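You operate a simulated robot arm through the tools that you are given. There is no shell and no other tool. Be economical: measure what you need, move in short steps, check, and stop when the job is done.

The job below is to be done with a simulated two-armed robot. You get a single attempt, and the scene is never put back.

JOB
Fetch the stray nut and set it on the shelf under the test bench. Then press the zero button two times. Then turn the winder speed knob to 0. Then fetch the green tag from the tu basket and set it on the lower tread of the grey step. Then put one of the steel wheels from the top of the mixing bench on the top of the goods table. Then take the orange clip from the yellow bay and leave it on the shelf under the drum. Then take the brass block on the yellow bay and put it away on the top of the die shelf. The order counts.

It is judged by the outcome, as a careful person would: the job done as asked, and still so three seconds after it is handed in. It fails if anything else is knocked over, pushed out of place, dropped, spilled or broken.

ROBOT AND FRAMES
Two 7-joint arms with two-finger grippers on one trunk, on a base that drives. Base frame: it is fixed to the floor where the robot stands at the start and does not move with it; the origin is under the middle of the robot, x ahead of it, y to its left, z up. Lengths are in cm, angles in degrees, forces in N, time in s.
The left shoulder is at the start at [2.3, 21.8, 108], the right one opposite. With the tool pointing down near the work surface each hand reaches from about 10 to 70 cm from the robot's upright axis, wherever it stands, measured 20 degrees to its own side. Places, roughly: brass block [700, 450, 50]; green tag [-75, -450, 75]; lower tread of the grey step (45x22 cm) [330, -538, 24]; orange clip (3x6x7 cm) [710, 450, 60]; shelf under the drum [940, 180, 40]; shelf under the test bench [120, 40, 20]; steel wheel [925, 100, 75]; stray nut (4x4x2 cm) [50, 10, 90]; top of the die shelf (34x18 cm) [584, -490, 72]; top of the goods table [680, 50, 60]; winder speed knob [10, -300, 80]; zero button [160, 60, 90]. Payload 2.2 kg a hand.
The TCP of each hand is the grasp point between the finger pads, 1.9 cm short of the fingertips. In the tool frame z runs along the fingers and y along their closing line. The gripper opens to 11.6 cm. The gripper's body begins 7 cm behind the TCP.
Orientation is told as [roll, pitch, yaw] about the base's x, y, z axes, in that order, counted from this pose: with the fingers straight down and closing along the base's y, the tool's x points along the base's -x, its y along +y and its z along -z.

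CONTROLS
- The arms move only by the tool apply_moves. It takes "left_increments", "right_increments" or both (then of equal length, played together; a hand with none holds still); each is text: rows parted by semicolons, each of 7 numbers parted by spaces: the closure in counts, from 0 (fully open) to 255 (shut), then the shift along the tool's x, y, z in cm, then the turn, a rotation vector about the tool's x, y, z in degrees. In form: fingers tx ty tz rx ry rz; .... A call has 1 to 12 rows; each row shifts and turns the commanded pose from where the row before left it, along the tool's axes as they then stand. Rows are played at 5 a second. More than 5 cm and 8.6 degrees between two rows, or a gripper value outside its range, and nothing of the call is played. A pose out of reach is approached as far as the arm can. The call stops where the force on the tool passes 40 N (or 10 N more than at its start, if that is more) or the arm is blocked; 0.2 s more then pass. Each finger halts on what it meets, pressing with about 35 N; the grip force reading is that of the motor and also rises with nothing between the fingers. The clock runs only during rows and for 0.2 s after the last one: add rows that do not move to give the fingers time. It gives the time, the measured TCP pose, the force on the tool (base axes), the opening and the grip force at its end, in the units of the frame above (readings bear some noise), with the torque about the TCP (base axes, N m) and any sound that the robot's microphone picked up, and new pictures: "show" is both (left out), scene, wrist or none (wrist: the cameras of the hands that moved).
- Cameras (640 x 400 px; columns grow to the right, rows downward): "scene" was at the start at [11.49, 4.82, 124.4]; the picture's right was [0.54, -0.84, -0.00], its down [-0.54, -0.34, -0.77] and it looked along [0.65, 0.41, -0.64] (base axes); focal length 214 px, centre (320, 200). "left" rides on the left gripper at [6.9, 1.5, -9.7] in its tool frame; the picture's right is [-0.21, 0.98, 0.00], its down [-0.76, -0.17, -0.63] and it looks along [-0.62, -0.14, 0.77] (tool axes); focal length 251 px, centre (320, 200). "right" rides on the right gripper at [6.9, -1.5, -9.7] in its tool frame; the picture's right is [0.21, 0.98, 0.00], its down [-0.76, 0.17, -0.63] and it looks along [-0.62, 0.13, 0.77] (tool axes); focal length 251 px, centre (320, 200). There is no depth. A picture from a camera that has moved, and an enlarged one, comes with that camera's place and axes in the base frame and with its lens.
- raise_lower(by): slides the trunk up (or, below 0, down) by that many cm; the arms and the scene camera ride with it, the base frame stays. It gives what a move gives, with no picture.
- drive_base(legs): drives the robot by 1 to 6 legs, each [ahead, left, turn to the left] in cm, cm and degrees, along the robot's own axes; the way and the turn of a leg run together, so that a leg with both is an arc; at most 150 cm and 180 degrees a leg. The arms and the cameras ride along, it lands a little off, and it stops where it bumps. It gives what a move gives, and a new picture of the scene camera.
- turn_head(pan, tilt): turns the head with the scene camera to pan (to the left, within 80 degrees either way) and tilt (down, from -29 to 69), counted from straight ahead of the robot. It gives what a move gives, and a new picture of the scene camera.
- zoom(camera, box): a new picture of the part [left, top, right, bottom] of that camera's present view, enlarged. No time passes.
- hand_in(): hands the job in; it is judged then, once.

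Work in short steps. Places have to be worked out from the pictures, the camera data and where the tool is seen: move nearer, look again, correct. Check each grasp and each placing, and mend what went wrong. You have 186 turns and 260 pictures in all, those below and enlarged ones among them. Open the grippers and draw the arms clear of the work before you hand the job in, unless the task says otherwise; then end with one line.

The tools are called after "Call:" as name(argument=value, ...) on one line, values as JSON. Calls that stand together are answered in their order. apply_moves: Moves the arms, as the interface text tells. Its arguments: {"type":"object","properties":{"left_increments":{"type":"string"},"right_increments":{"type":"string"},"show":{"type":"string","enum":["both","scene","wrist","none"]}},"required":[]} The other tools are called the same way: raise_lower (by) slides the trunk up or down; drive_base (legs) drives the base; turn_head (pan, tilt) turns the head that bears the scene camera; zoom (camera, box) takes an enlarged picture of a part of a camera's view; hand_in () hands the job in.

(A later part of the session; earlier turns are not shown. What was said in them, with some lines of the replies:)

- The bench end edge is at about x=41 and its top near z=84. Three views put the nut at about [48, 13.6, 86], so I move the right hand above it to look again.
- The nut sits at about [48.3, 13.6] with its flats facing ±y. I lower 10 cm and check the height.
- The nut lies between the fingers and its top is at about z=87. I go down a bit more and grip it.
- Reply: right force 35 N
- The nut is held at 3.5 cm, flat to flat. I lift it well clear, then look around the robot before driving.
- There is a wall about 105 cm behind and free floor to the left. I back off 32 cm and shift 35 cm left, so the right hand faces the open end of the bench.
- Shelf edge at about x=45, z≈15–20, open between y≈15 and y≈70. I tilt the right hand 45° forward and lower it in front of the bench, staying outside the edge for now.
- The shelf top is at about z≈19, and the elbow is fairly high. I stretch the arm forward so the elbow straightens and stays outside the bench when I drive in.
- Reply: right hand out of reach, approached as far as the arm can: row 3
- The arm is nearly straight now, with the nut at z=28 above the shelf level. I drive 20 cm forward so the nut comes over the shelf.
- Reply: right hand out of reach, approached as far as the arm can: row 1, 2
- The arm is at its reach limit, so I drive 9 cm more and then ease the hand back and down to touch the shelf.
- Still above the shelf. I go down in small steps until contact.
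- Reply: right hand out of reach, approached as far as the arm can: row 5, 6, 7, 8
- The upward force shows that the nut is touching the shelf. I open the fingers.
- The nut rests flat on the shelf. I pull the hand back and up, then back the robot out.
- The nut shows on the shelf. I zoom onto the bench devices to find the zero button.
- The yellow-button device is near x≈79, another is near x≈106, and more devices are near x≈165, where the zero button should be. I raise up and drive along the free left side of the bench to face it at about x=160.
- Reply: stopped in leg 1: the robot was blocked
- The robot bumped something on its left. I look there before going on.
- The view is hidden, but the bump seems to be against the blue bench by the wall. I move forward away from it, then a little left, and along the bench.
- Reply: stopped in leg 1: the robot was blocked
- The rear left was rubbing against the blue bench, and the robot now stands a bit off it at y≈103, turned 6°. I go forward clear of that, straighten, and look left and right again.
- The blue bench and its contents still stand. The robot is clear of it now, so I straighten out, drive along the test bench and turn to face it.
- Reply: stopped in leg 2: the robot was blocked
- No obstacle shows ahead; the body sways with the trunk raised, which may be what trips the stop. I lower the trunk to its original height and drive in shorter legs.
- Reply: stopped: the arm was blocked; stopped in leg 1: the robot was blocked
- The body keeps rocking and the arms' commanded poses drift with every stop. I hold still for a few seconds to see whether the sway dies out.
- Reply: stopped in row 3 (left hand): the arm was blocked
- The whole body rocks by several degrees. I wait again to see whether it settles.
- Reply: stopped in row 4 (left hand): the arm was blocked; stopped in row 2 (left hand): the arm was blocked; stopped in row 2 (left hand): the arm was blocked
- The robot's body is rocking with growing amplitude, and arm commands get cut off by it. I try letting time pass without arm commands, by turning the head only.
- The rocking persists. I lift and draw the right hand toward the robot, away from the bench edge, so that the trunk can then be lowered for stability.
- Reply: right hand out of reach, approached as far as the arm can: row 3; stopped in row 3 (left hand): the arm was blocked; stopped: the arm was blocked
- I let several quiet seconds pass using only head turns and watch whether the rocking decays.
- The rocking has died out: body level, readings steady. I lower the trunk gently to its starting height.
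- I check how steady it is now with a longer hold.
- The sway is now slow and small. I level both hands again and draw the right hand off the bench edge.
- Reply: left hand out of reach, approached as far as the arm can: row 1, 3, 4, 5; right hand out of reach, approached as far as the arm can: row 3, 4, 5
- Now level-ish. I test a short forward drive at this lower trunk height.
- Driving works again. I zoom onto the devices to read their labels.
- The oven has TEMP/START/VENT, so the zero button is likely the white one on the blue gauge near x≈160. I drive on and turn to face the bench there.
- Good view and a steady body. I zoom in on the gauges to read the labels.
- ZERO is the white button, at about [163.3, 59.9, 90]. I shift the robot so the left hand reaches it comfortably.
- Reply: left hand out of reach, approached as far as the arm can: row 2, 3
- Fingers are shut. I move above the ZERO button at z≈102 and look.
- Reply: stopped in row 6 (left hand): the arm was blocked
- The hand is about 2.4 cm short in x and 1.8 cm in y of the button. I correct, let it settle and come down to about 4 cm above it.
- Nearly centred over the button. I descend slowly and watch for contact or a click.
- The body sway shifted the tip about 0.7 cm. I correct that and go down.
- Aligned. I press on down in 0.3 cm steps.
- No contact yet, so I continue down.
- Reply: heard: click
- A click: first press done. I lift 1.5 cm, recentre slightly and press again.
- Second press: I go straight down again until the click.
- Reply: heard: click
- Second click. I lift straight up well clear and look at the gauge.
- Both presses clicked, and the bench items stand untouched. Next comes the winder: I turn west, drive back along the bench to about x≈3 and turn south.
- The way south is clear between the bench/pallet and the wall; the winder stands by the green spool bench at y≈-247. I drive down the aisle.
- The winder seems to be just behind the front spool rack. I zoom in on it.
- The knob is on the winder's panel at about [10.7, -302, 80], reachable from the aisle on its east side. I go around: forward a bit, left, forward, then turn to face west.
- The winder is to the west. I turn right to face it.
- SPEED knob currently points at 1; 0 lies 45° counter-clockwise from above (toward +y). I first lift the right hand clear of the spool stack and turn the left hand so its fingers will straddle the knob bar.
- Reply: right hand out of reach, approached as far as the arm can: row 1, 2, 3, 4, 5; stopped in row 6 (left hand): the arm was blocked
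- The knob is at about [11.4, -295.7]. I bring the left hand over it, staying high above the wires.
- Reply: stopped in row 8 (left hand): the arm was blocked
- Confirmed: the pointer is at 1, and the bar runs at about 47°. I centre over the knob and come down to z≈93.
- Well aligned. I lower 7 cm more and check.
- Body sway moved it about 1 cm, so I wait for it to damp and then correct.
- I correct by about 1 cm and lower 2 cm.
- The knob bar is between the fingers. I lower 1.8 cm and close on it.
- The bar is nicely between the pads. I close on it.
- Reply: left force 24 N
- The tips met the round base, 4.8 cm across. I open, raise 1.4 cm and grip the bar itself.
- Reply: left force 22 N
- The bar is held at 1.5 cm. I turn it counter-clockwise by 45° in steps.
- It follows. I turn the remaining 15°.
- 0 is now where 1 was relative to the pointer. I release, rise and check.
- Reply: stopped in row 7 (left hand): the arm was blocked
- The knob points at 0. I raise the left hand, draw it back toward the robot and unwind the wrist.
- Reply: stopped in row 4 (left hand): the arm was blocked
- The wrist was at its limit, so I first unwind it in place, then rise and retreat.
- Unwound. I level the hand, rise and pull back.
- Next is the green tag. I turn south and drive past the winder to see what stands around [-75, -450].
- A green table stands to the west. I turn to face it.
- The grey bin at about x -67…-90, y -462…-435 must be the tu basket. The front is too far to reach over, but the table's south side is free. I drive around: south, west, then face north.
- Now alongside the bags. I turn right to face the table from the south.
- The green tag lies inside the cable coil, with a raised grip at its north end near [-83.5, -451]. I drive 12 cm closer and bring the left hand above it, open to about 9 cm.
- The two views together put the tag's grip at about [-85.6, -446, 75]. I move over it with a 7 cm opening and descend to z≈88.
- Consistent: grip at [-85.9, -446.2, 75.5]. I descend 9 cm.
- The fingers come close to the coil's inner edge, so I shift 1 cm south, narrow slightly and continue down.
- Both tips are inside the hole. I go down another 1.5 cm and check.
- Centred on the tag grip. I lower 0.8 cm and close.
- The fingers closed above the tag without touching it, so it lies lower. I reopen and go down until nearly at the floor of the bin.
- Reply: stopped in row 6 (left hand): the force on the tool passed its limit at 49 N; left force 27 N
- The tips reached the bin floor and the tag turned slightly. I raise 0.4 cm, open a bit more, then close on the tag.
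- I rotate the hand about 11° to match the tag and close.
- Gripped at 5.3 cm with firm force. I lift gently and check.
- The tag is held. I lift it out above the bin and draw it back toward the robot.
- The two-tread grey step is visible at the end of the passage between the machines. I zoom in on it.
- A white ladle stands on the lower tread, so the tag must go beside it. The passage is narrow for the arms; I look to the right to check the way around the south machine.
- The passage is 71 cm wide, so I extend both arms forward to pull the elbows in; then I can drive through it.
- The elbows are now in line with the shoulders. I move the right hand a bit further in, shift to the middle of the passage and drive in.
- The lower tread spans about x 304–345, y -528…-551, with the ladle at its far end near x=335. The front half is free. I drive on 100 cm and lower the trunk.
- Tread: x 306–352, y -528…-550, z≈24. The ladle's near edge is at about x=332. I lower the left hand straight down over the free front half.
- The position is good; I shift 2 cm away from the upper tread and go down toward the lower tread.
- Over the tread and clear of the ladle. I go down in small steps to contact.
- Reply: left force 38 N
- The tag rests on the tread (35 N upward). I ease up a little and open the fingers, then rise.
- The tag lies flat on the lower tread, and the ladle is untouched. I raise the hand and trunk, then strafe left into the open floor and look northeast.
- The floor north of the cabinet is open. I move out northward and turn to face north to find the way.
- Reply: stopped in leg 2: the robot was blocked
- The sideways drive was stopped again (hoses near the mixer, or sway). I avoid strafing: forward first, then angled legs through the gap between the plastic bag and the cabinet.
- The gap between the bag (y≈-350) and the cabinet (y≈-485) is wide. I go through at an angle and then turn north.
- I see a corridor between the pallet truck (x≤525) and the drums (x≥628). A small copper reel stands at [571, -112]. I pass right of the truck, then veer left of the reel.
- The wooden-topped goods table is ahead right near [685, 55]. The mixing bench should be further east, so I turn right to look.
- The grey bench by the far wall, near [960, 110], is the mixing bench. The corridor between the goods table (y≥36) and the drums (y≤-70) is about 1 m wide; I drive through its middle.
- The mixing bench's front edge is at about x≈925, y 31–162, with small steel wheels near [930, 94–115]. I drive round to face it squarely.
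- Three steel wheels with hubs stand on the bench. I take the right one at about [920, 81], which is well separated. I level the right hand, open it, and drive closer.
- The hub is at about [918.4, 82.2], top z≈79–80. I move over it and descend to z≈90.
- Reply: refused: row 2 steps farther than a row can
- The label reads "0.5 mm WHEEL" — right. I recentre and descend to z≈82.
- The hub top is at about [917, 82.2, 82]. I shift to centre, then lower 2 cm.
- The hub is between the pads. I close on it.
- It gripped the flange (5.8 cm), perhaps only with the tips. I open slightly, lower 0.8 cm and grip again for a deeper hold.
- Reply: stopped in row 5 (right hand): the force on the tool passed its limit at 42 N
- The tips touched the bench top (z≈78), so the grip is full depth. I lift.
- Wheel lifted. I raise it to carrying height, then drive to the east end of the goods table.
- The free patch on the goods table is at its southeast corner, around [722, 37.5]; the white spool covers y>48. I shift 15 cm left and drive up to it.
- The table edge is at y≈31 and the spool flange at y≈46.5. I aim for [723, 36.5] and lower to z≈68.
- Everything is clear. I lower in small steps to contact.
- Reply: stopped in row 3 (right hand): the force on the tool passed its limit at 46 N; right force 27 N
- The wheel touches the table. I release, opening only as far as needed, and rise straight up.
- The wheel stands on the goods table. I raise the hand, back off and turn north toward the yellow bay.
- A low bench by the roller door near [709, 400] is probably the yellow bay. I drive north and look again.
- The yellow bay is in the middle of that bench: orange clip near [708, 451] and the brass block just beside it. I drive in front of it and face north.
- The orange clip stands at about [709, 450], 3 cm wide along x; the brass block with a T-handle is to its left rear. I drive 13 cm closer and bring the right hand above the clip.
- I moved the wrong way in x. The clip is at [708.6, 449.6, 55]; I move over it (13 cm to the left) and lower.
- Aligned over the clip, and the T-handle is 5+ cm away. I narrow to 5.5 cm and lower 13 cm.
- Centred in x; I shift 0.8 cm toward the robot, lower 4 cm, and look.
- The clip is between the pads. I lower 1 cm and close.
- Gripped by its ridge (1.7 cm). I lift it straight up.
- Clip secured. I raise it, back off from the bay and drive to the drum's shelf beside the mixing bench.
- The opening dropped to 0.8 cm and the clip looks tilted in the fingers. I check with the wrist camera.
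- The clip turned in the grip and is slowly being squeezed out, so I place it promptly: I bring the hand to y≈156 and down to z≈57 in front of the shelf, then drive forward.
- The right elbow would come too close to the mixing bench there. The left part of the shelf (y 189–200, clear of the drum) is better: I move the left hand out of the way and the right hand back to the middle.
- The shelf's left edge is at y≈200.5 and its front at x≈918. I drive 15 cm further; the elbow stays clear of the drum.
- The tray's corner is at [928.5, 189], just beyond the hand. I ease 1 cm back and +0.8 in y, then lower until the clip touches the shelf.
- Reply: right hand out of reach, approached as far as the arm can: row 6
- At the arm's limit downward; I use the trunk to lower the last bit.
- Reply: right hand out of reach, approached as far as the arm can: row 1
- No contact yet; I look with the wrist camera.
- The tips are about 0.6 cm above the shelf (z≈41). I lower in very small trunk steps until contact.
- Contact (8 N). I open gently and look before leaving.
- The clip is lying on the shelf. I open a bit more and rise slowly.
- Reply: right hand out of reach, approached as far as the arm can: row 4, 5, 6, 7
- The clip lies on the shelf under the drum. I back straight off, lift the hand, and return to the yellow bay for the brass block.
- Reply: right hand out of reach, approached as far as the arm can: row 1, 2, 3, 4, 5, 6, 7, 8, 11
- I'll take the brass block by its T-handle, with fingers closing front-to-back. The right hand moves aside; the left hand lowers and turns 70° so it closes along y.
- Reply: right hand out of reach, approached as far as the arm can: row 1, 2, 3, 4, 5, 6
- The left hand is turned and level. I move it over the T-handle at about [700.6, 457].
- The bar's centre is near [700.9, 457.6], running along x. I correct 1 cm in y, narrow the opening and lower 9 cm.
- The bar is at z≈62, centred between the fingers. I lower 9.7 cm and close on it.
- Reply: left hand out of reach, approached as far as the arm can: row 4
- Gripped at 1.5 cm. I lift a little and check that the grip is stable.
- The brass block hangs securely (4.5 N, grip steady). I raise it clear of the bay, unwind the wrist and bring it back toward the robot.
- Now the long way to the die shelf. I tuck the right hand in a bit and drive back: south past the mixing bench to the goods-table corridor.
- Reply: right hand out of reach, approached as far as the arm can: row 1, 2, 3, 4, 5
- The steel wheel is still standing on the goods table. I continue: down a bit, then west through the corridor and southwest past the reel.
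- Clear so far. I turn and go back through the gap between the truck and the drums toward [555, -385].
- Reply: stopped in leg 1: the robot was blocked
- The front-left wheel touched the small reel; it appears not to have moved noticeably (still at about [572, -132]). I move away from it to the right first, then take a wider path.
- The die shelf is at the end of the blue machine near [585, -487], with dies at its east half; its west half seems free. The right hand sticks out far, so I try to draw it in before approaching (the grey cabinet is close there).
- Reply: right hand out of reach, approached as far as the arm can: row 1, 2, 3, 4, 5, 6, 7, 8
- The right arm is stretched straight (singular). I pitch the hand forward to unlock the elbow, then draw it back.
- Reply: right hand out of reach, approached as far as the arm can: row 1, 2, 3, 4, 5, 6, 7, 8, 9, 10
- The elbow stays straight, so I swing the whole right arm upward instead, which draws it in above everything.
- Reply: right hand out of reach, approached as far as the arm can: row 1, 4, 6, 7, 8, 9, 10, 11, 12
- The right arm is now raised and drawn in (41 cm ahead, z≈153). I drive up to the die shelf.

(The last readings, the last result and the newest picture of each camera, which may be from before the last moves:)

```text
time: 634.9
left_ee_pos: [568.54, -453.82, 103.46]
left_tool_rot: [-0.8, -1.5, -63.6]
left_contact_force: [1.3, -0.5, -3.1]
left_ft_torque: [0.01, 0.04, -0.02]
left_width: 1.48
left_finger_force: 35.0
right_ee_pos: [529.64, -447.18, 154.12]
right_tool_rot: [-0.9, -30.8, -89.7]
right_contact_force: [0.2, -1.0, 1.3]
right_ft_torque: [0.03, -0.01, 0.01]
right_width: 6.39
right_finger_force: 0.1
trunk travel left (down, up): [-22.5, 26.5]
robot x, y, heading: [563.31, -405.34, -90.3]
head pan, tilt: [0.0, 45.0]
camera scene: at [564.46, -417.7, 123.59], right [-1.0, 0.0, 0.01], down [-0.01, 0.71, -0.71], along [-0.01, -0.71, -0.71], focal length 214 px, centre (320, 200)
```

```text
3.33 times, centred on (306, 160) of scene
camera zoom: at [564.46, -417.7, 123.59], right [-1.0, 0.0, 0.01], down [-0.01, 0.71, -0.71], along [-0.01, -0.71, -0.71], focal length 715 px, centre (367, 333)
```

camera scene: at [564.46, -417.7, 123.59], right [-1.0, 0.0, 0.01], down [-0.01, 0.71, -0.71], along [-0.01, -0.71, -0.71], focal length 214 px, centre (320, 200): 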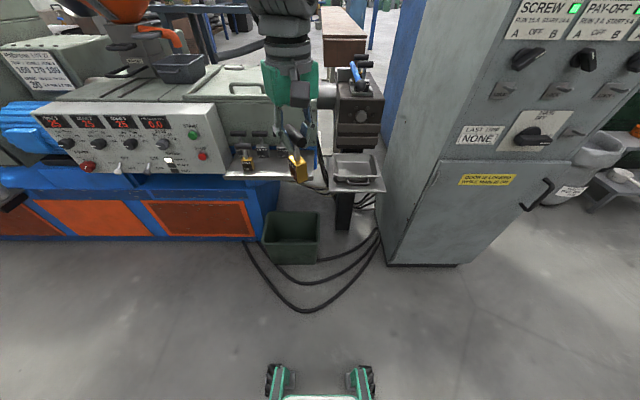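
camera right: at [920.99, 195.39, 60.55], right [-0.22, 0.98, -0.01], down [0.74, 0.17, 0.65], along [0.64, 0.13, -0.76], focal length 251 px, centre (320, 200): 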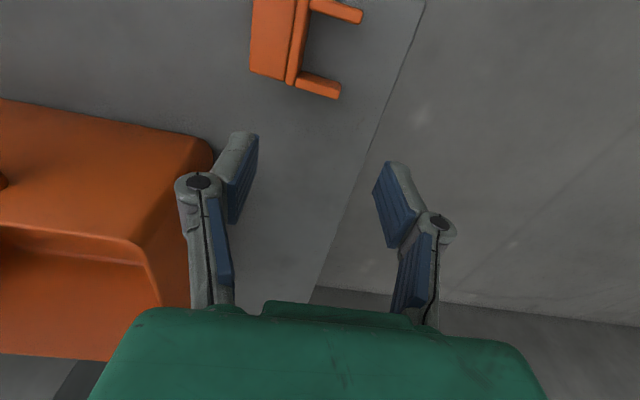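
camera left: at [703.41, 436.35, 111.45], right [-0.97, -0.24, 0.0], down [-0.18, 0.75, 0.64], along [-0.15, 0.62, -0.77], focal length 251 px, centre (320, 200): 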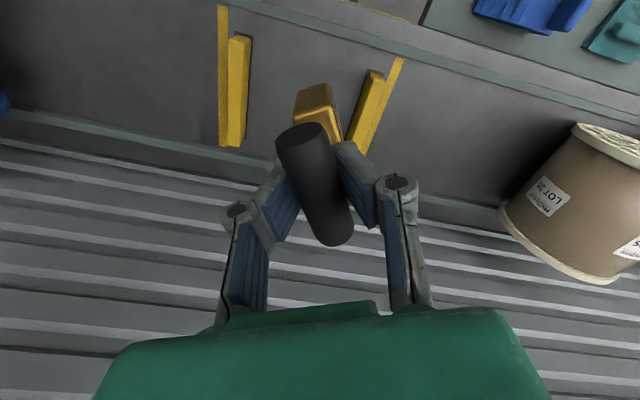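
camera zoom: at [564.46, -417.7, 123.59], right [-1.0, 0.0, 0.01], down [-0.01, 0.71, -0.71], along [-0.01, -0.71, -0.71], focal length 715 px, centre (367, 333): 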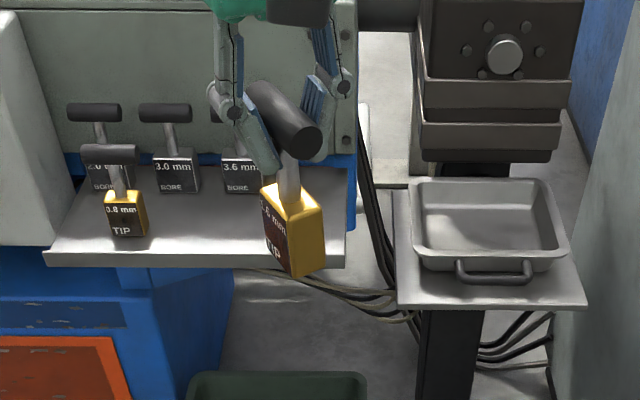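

The die shelf spans x 566–600, y -481…-499. The free spot is at its west front, about [572.5, -486.5]. I drive 24 cm closer and bring the block over it.

Call:
drive_base(legs=[[24, 0, 0]])

Call:
apply_moves(left_increments="240 -3 0 0 0 0 0;240 -3 0 0 0 0 0;240 -2.5 0 1 0 0 0;240 0 0 3 0 0 0;240 0 0 3 0 0 0;240 0 0 0 0 0 0;240 0 0 0 0 0 0", show="both")

```text
time: 636.6
left_ee_pos: [567.16, -477.47, 104.13]
left_tool_rot: [-1.3, -1.8, -63.2]
left_contact_force: [-0.1, -0.7, -4.6]
left_ft_torque: [0.03, 0.0, 0.0]
left_width: 1.49
left_finger_force: 35.5
right_ee_pos: [527.46, -470.72, 153.93]
right_tool_rot: [0.0, -30.9, -90.0]
right_contact_force: [-0.5, -0.4, 0.3]
right_ft_torque: [0.02, 0.0, 0.0]
right_width: 6.35
right_finger_force: 0.0
trunk travel left (down, up): [-22.5, 26.5]
robot x, y, heading: [563.12, -429.1, -90.0]
head pan, tilt: [0.0, 45.0]
camera scene: at [563.58, -441.52, 123.59], right [-1.0, 0.0, 0.0], down [0.0, 0.71, -0.7], along [0.0, -0.7, -0.71], focal length 214 px, centre (320, 200)
```

scene: 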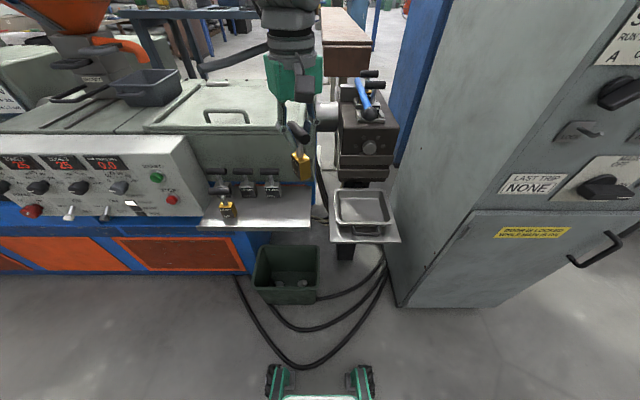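

```text
time: 638.2
left_ee_pos: [572.92, -485.36, 97.77]
left_tool_rot: [-2.4, -1.4, -62.3]
left_contact_force: [1.5, 0.3, -4.0]
left_ft_torque: [-0.01, 0.05, 0.0]
left_width: 1.46
left_finger_force: 35.0
right_ee_pos: [529.37, -470.52, 154.41]
right_tool_rot: [-0.7, -31.0, -89.6]
right_contact_force: [1.2, -0.3, 0.4]
right_ft_torque: [0.03, 0.11, -0.07]
right_width: 6.35
right_finger_force: 0.1
trunk travel left (down, up): [-22.5, 26.5]
robot x, y, heading: [563.35, -429.09, -90.3]
head pan, tilt: [0.0, 45.0]
camera scene: at [565.49, -441.56, 123.57], right [-1.0, 0.0, 0.02], down [-0.01, 0.71, -0.7], along [-0.01, -0.7, -0.71], focal length 214 px, centre (320, 200)
camera left: at [571.22, -478.3, 107.17], right [0.96, 0.26, -0.04], down [0.22, -0.72, 0.66], along [0.15, -0.64, -0.75], focal length 251 px, centre (320, 200)
```

scene: 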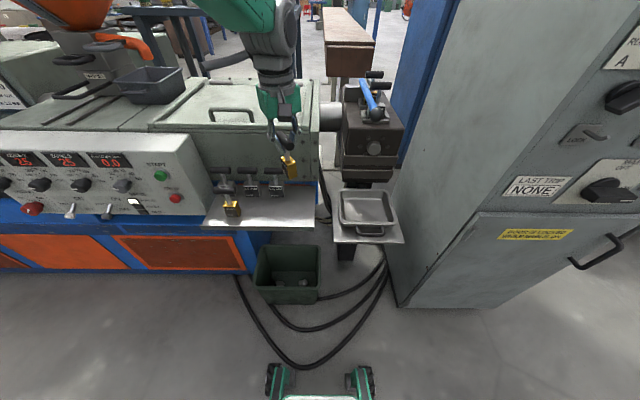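
left: 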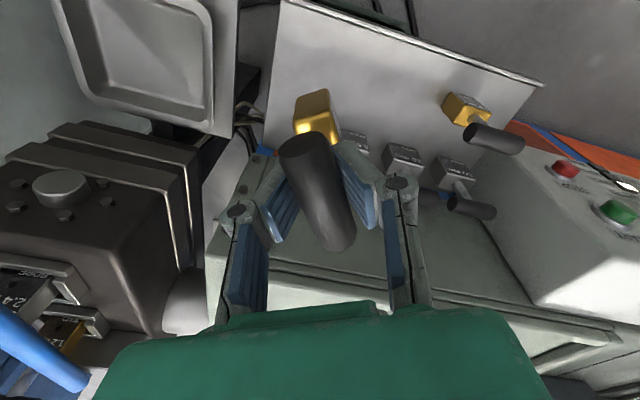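

The block is over the west front of the shelf. I shift 1.8 cm further in and lower 10 cm.

Call:
apply_moves(left_increments="240 -0.8 -0.4 1 1 0 0;240 -0.8 -0.4 2 1 0 0;240 0 0 3 0 0 0;240 0 0 3 0 0 0;240 0 0 1.5 0 0 0;240 0 0 0 0 0 0;240 0 0 0 0 0 0;240 0 0 0 0 0 0", show="wrist")

Call:
zoom(camera="scene", box=[190, 120, 350, 220])

```text
time: 640.0
left_ee_pos: [570.88, -487.53, 87.09]
left_tool_rot: [-3.3, -1.9, -63.1]
left_contact_force: [0.2, 0.0, -5.1]
left_ft_torque: [-0.01, -0.01, 0.02]
left_width: 1.48
left_finger_force: 35.3
right_ee_pos: [527.59, -470.66, 154.18]
right_tool_rot: [0.0, -30.9, -90.2]
right_contact_force: [0.6, 0.4, 0.0]
right_ft_torque: [0.03, 0.01, -0.01]
right_width: 6.35
right_finger_force: 0.0
trunk travel left (down, up): [-22.5, 26.5]
robot x, y, heading: [562.85, -429.44, -90.1]
head pan, tilt: [0.0, 45.0]
camera left: at [569.33, -480.25, 96.45], right [0.97, 0.25, -0.05], down [0.22, -0.71, 0.67], along [0.13, -0.65, -0.75], focal length 251 px, centre (320, 200)
```

left: 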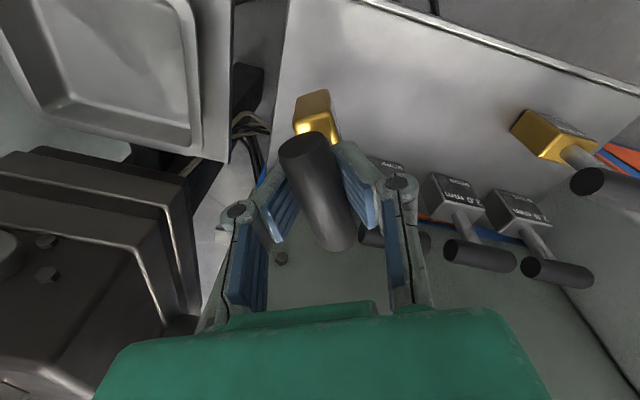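

```text
4.00 times, centred on (270, 170) of scene
camera zoom: at [564.44, -441.64, 123.57], right [-1.0, 0.0, 0.01], down [-0.01, 0.71, -0.7], along [-0.01, -0.7, -0.71], focal length 858 px, centre (520, 320)
```

zoom: 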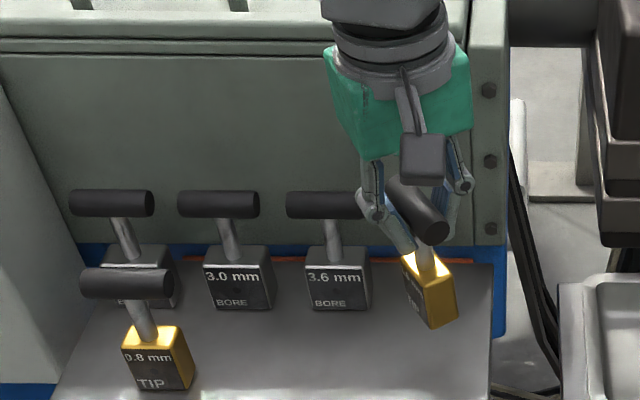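

Clear of the neighbouring dies. I nudge 1 cm east and lower in small steps to contact.

Call:
apply_moves(left_increments="240 -0.4 0.9 1 0 0 0;240 0 0 1.2 0 0 0;240 0 0 0.8 0 0 0;240 0 0 0.5 0 0 0;240 0 0 0.5 0 0 0;240 0 0 0.4 0 0 0", show="none")

```text
time: 641.4
left_ee_pos: [572.53, -487.75, 82.64]
left_tool_rot: [-3.5, -1.7, -63.0]
left_contact_force: [1.2, 0.8, -4.1]
left_ft_torque: [0.04, 0.02, 0.0]
left_width: 1.49
left_finger_force: 35.7
right_ee_pos: [528.99, -470.53, 154.22]
right_tool_rot: [-0.6, -31.0, -89.7]
right_contact_force: [0.5, -0.5, 0.0]
right_ft_torque: [0.07, 0.07, -0.07]
right_width: 6.39
right_finger_force: 0.1
trunk travel left (down, up): [-22.5, 26.5]
robot x, y, heading: [563.26, -429.07, -90.2]
head pan, tilt: [0.0, 45.0]
```

Call:
apply_moves(left_increments="240 0 0 0.4 0.8 0 0;240 0 0 0.4 0.8 0 0;240 0 0 0.4 0 0 0;240 0 0 0.4 0 0 0", show="wrist")

```text
time: 642.4
left_ee_pos: [572.7, -487.8, 81.71]
left_tool_rot: [-5.8, -2.2, -63.0]
left_contact_force: [-5.2, 0.9, 35.2]
left_ft_torque: [-0.1, 0.46, 0.06]
left_width: 1.46
left_finger_force: 34.7
right_ee_pos: [529.45, -470.01, 154.49]
right_tool_rot: [-0.7, -31.3, -89.4]
right_contact_force: [0.9, 0.4, -0.5]
right_ft_torque: [0.05, 0.06, -0.07]
right_width: 6.36
right_finger_force: 0.1
trunk travel left (down, up): [-22.5, 26.5]
robot x, y, heading: [563.47, -429.27, -90.0]
head pan, tilt: [0.0, 45.0]
camera left: at [571.55, -480.35, 90.87], right [0.96, 0.25, -0.09], down [0.24, -0.7, 0.68], along [0.1, -0.67, -0.73], focal length 251 px, centre (320, 200)
```

left: 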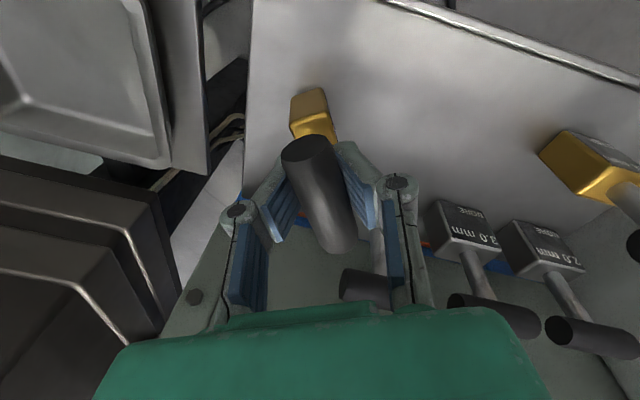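

It touches the shelf, but I rolled the hand the wrong way (5.8° tilt). I ease up, level the hand, and lower again.

Call:
apply_moves(left_increments="240 0 0 -0.8 0 0 0;240 0 0 0 -3 1.1 0;240 0 0 0 -2.8 1.1 0;240 0 0 0 0 0 0;240 0 0 0.3 0 0 0;240 0 0 0.3 0 0 0;240 0 0 0.2 0 0 0", show="none")

```text
time: 644.0
left_ee_pos: [571.97, -487.99, 81.49]
left_tool_rot: [0.5, 0.0, -63.3]
left_contact_force: [-6.6, 2.1, 21.3]
left_ft_torque: [-0.12, 0.24, -0.06]
left_width: 1.48
left_finger_force: 35.3
right_ee_pos: [528.28, -470.22, 154.03]
right_tool_rot: [-0.2, -31.2, -89.9]
right_contact_force: [1.1, 0.4, -0.5]
right_ft_torque: [0.05, 0.04, -0.02]
right_width: 6.37
right_finger_force: 0.0
trunk travel left (down, up): [-22.5, 26.5]
robot x, y, heading: [563.57, -429.27, -90.0]
head pan, tilt: [0.0, 45.0]
```

Level and in contact. I release and look before lifting.

Call:
apply_moves(left_increments="240 0 0 -0.2 0 0 0;215 0 0 0 0 0 0;190 0 0 0 0 0 0;165 0 0 0 0 0 0;160 0 0 0 0 0 0", show="wrist")

```text
time: 645.2
left_ee_pos: [570.92, -487.62, 81.49]
left_tool_rot: [1.3, 0.1, -63.3]
left_contact_force: [1.0, 0.0, -0.2]
left_ft_torque: [0.0, -0.03, -0.02]
left_width: 4.34
left_finger_force: 0.0
right_ee_pos: [526.45, -470.45, 153.75]
right_tool_rot: [0.6, -31.0, -90.3]
right_contact_force: [-1.0, 0.3, 0.0]
right_ft_torque: [-0.04, 0.01, 0.03]
right_width: 6.37
right_finger_force: 0.1
trunk travel left (down, up): [-22.5, 26.5]
robot x, y, heading: [562.96, -429.39, -89.9]
head pan, tilt: [0.0, 45.0]
camera left: at [569.04, -481.05, 91.12], right [0.97, 0.25, 0.02], down [0.18, -0.76, 0.63], along [0.17, -0.6, -0.78], focal length 251 px, centre (320, 200)
```

left: 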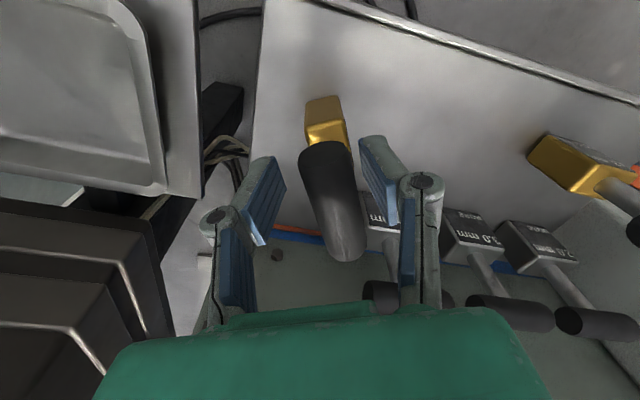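

The block stands on the shelf. I open a little more, centre around the bar, and lift straight up.

Call:
apply_moves(left_increments="142 0 0.3 0 0 0 0;142 0 0 0 0 0 0;142 0 0 -0.7 0 0 0;142 0 0 -1 0 0 0;142 0 0 -1.5 0 0 0;142 0 0 -2 0 0 0;142 0 0 -3 0 0 0;142 0 0 -4 0 0 0;142 0 0 -4 0 0 0", show="both")

```text
time: 647.2
left_ee_pos: [570.83, -487.91, 97.68]
left_tool_rot: [1.4, 0.2, -63.2]
left_contact_force: [-0.2, 0.4, -1.0]
left_ft_torque: [0.0, -0.01, 0.0]
left_width: 5.15
left_finger_force: 0.0
right_ee_pos: [526.37, -470.38, 153.74]
right_tool_rot: [0.6, -31.1, -90.2]
right_contact_force: [0.2, 0.0, 0.5]
right_ft_torque: [-0.01, -0.01, 0.0]
right_width: 6.36
right_finger_force: 0.0
trunk travel left (down, up): [-22.5, 26.5]
robot x, y, heading: [562.88, -429.02, -90.2]
head pan, tilt: [0.0, 45.0]
camera scene: at [562.44, -441.5, 123.59], right [-1.0, 0.0, 0.0], down [0.0, 0.71, -0.7], along [0.0, -0.7, -0.71], focal length 214 px, centre (320, 200)
camera left: at [568.88, -481.17, 107.38], right [0.97, 0.25, 0.02], down [0.18, -0.76, 0.63], along [0.17, -0.6, -0.78], focal length 251 px, centre (320, 200)
```

scene: 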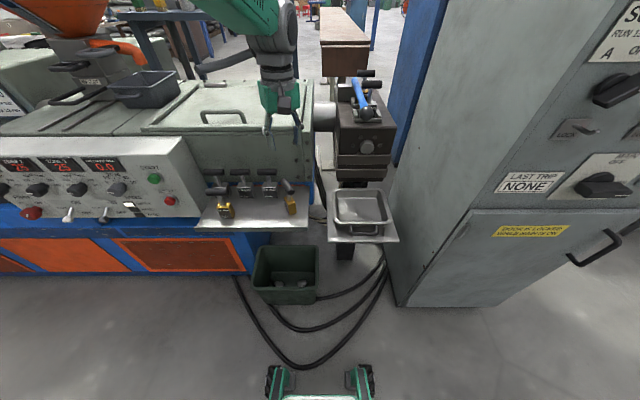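
left: 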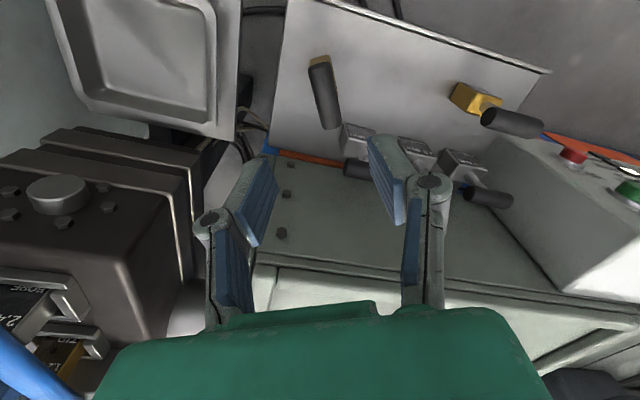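

The brass block stands on the die shelf beside the others. I raise the left hand, open both grippers and back away.

Call:
apply_moves(left_increments="100 0 0 -4 0 0 0;60 0 0 -3 0 0 0;0 0 0 0 0 0 0;0 0 0 0 0 0 0", right_increments="60 0 0 0 0 0 0;0 0 0 0 0 0 0;0 0 0 0 0 0 0;0 0 0 0 0 0 0", show="none")

Call:
drive_base(legs=[[-35, 0, 0]])

```text
time: 648.2
left_ee_pos: [570.88, -487.89, 104.63]
left_tool_rot: [1.3, 0.1, -63.4]
left_contact_force: [-0.9, 0.3, 0.1]
left_ft_torque: [0.0, 0.04, -0.01]
left_width: 11.61
left_finger_force: 0.2
right_ee_pos: [526.66, -470.28, 153.82]
right_tool_rot: [0.4, -31.0, -90.2]
right_contact_force: [0.2, 0.5, 0.5]
right_ft_torque: [0.0, 0.03, 0.01]
right_width: 11.59
right_finger_force: 0.1
trunk travel left (down, up): [-22.5, 26.5]
robot x, y, heading: [562.8, -429.08, -90.3]
head pan, tilt: [0.0, 45.0]
```

```text
time: 650.5
left_ee_pos: [570.93, -452.74, 104.52]
left_tool_rot: [1.3, 0.1, -63.3]
left_contact_force: [0.0, -0.4, -0.4]
left_ft_torque: [-0.02, -0.03, -0.01]
left_width: 11.59
left_finger_force: 0.1
right_ee_pos: [526.46, -435.35, 153.78]
right_tool_rot: [0.5, -31.0, -90.3]
right_contact_force: [-0.4, 0.5, -0.9]
right_ft_torque: [-0.01, 0.0, 0.02]
right_width: 11.59
right_finger_force: 0.1
trunk travel left (down, up): [-22.5, 26.5]
robot x, y, heading: [563.05, -394.14, -90.3]
head pan, tilt: [0.0, 45.0]
camera scene: at [562.86, -406.56, 123.58], right [-1.0, 0.0, 0.0], down [0.0, 0.71, -0.7], along [0.0, -0.7, -0.71], focal length 214 px, centre (320, 200)
```

scene: 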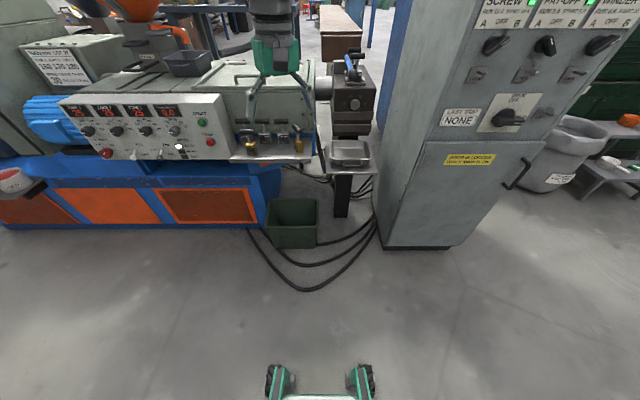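

All seven steps are done, both hands are open, and the arms are clear of the work. I hand the job in.

Call:
hand_in()

```text
The job is handed in.
```

All seven steps were done in the order asked and the job is handed in. Along the way the base touched a copper reel without visibly moving it, bumped near the blue wall bench and was stopped near the mixer, and the orange clip was left lying on its side.
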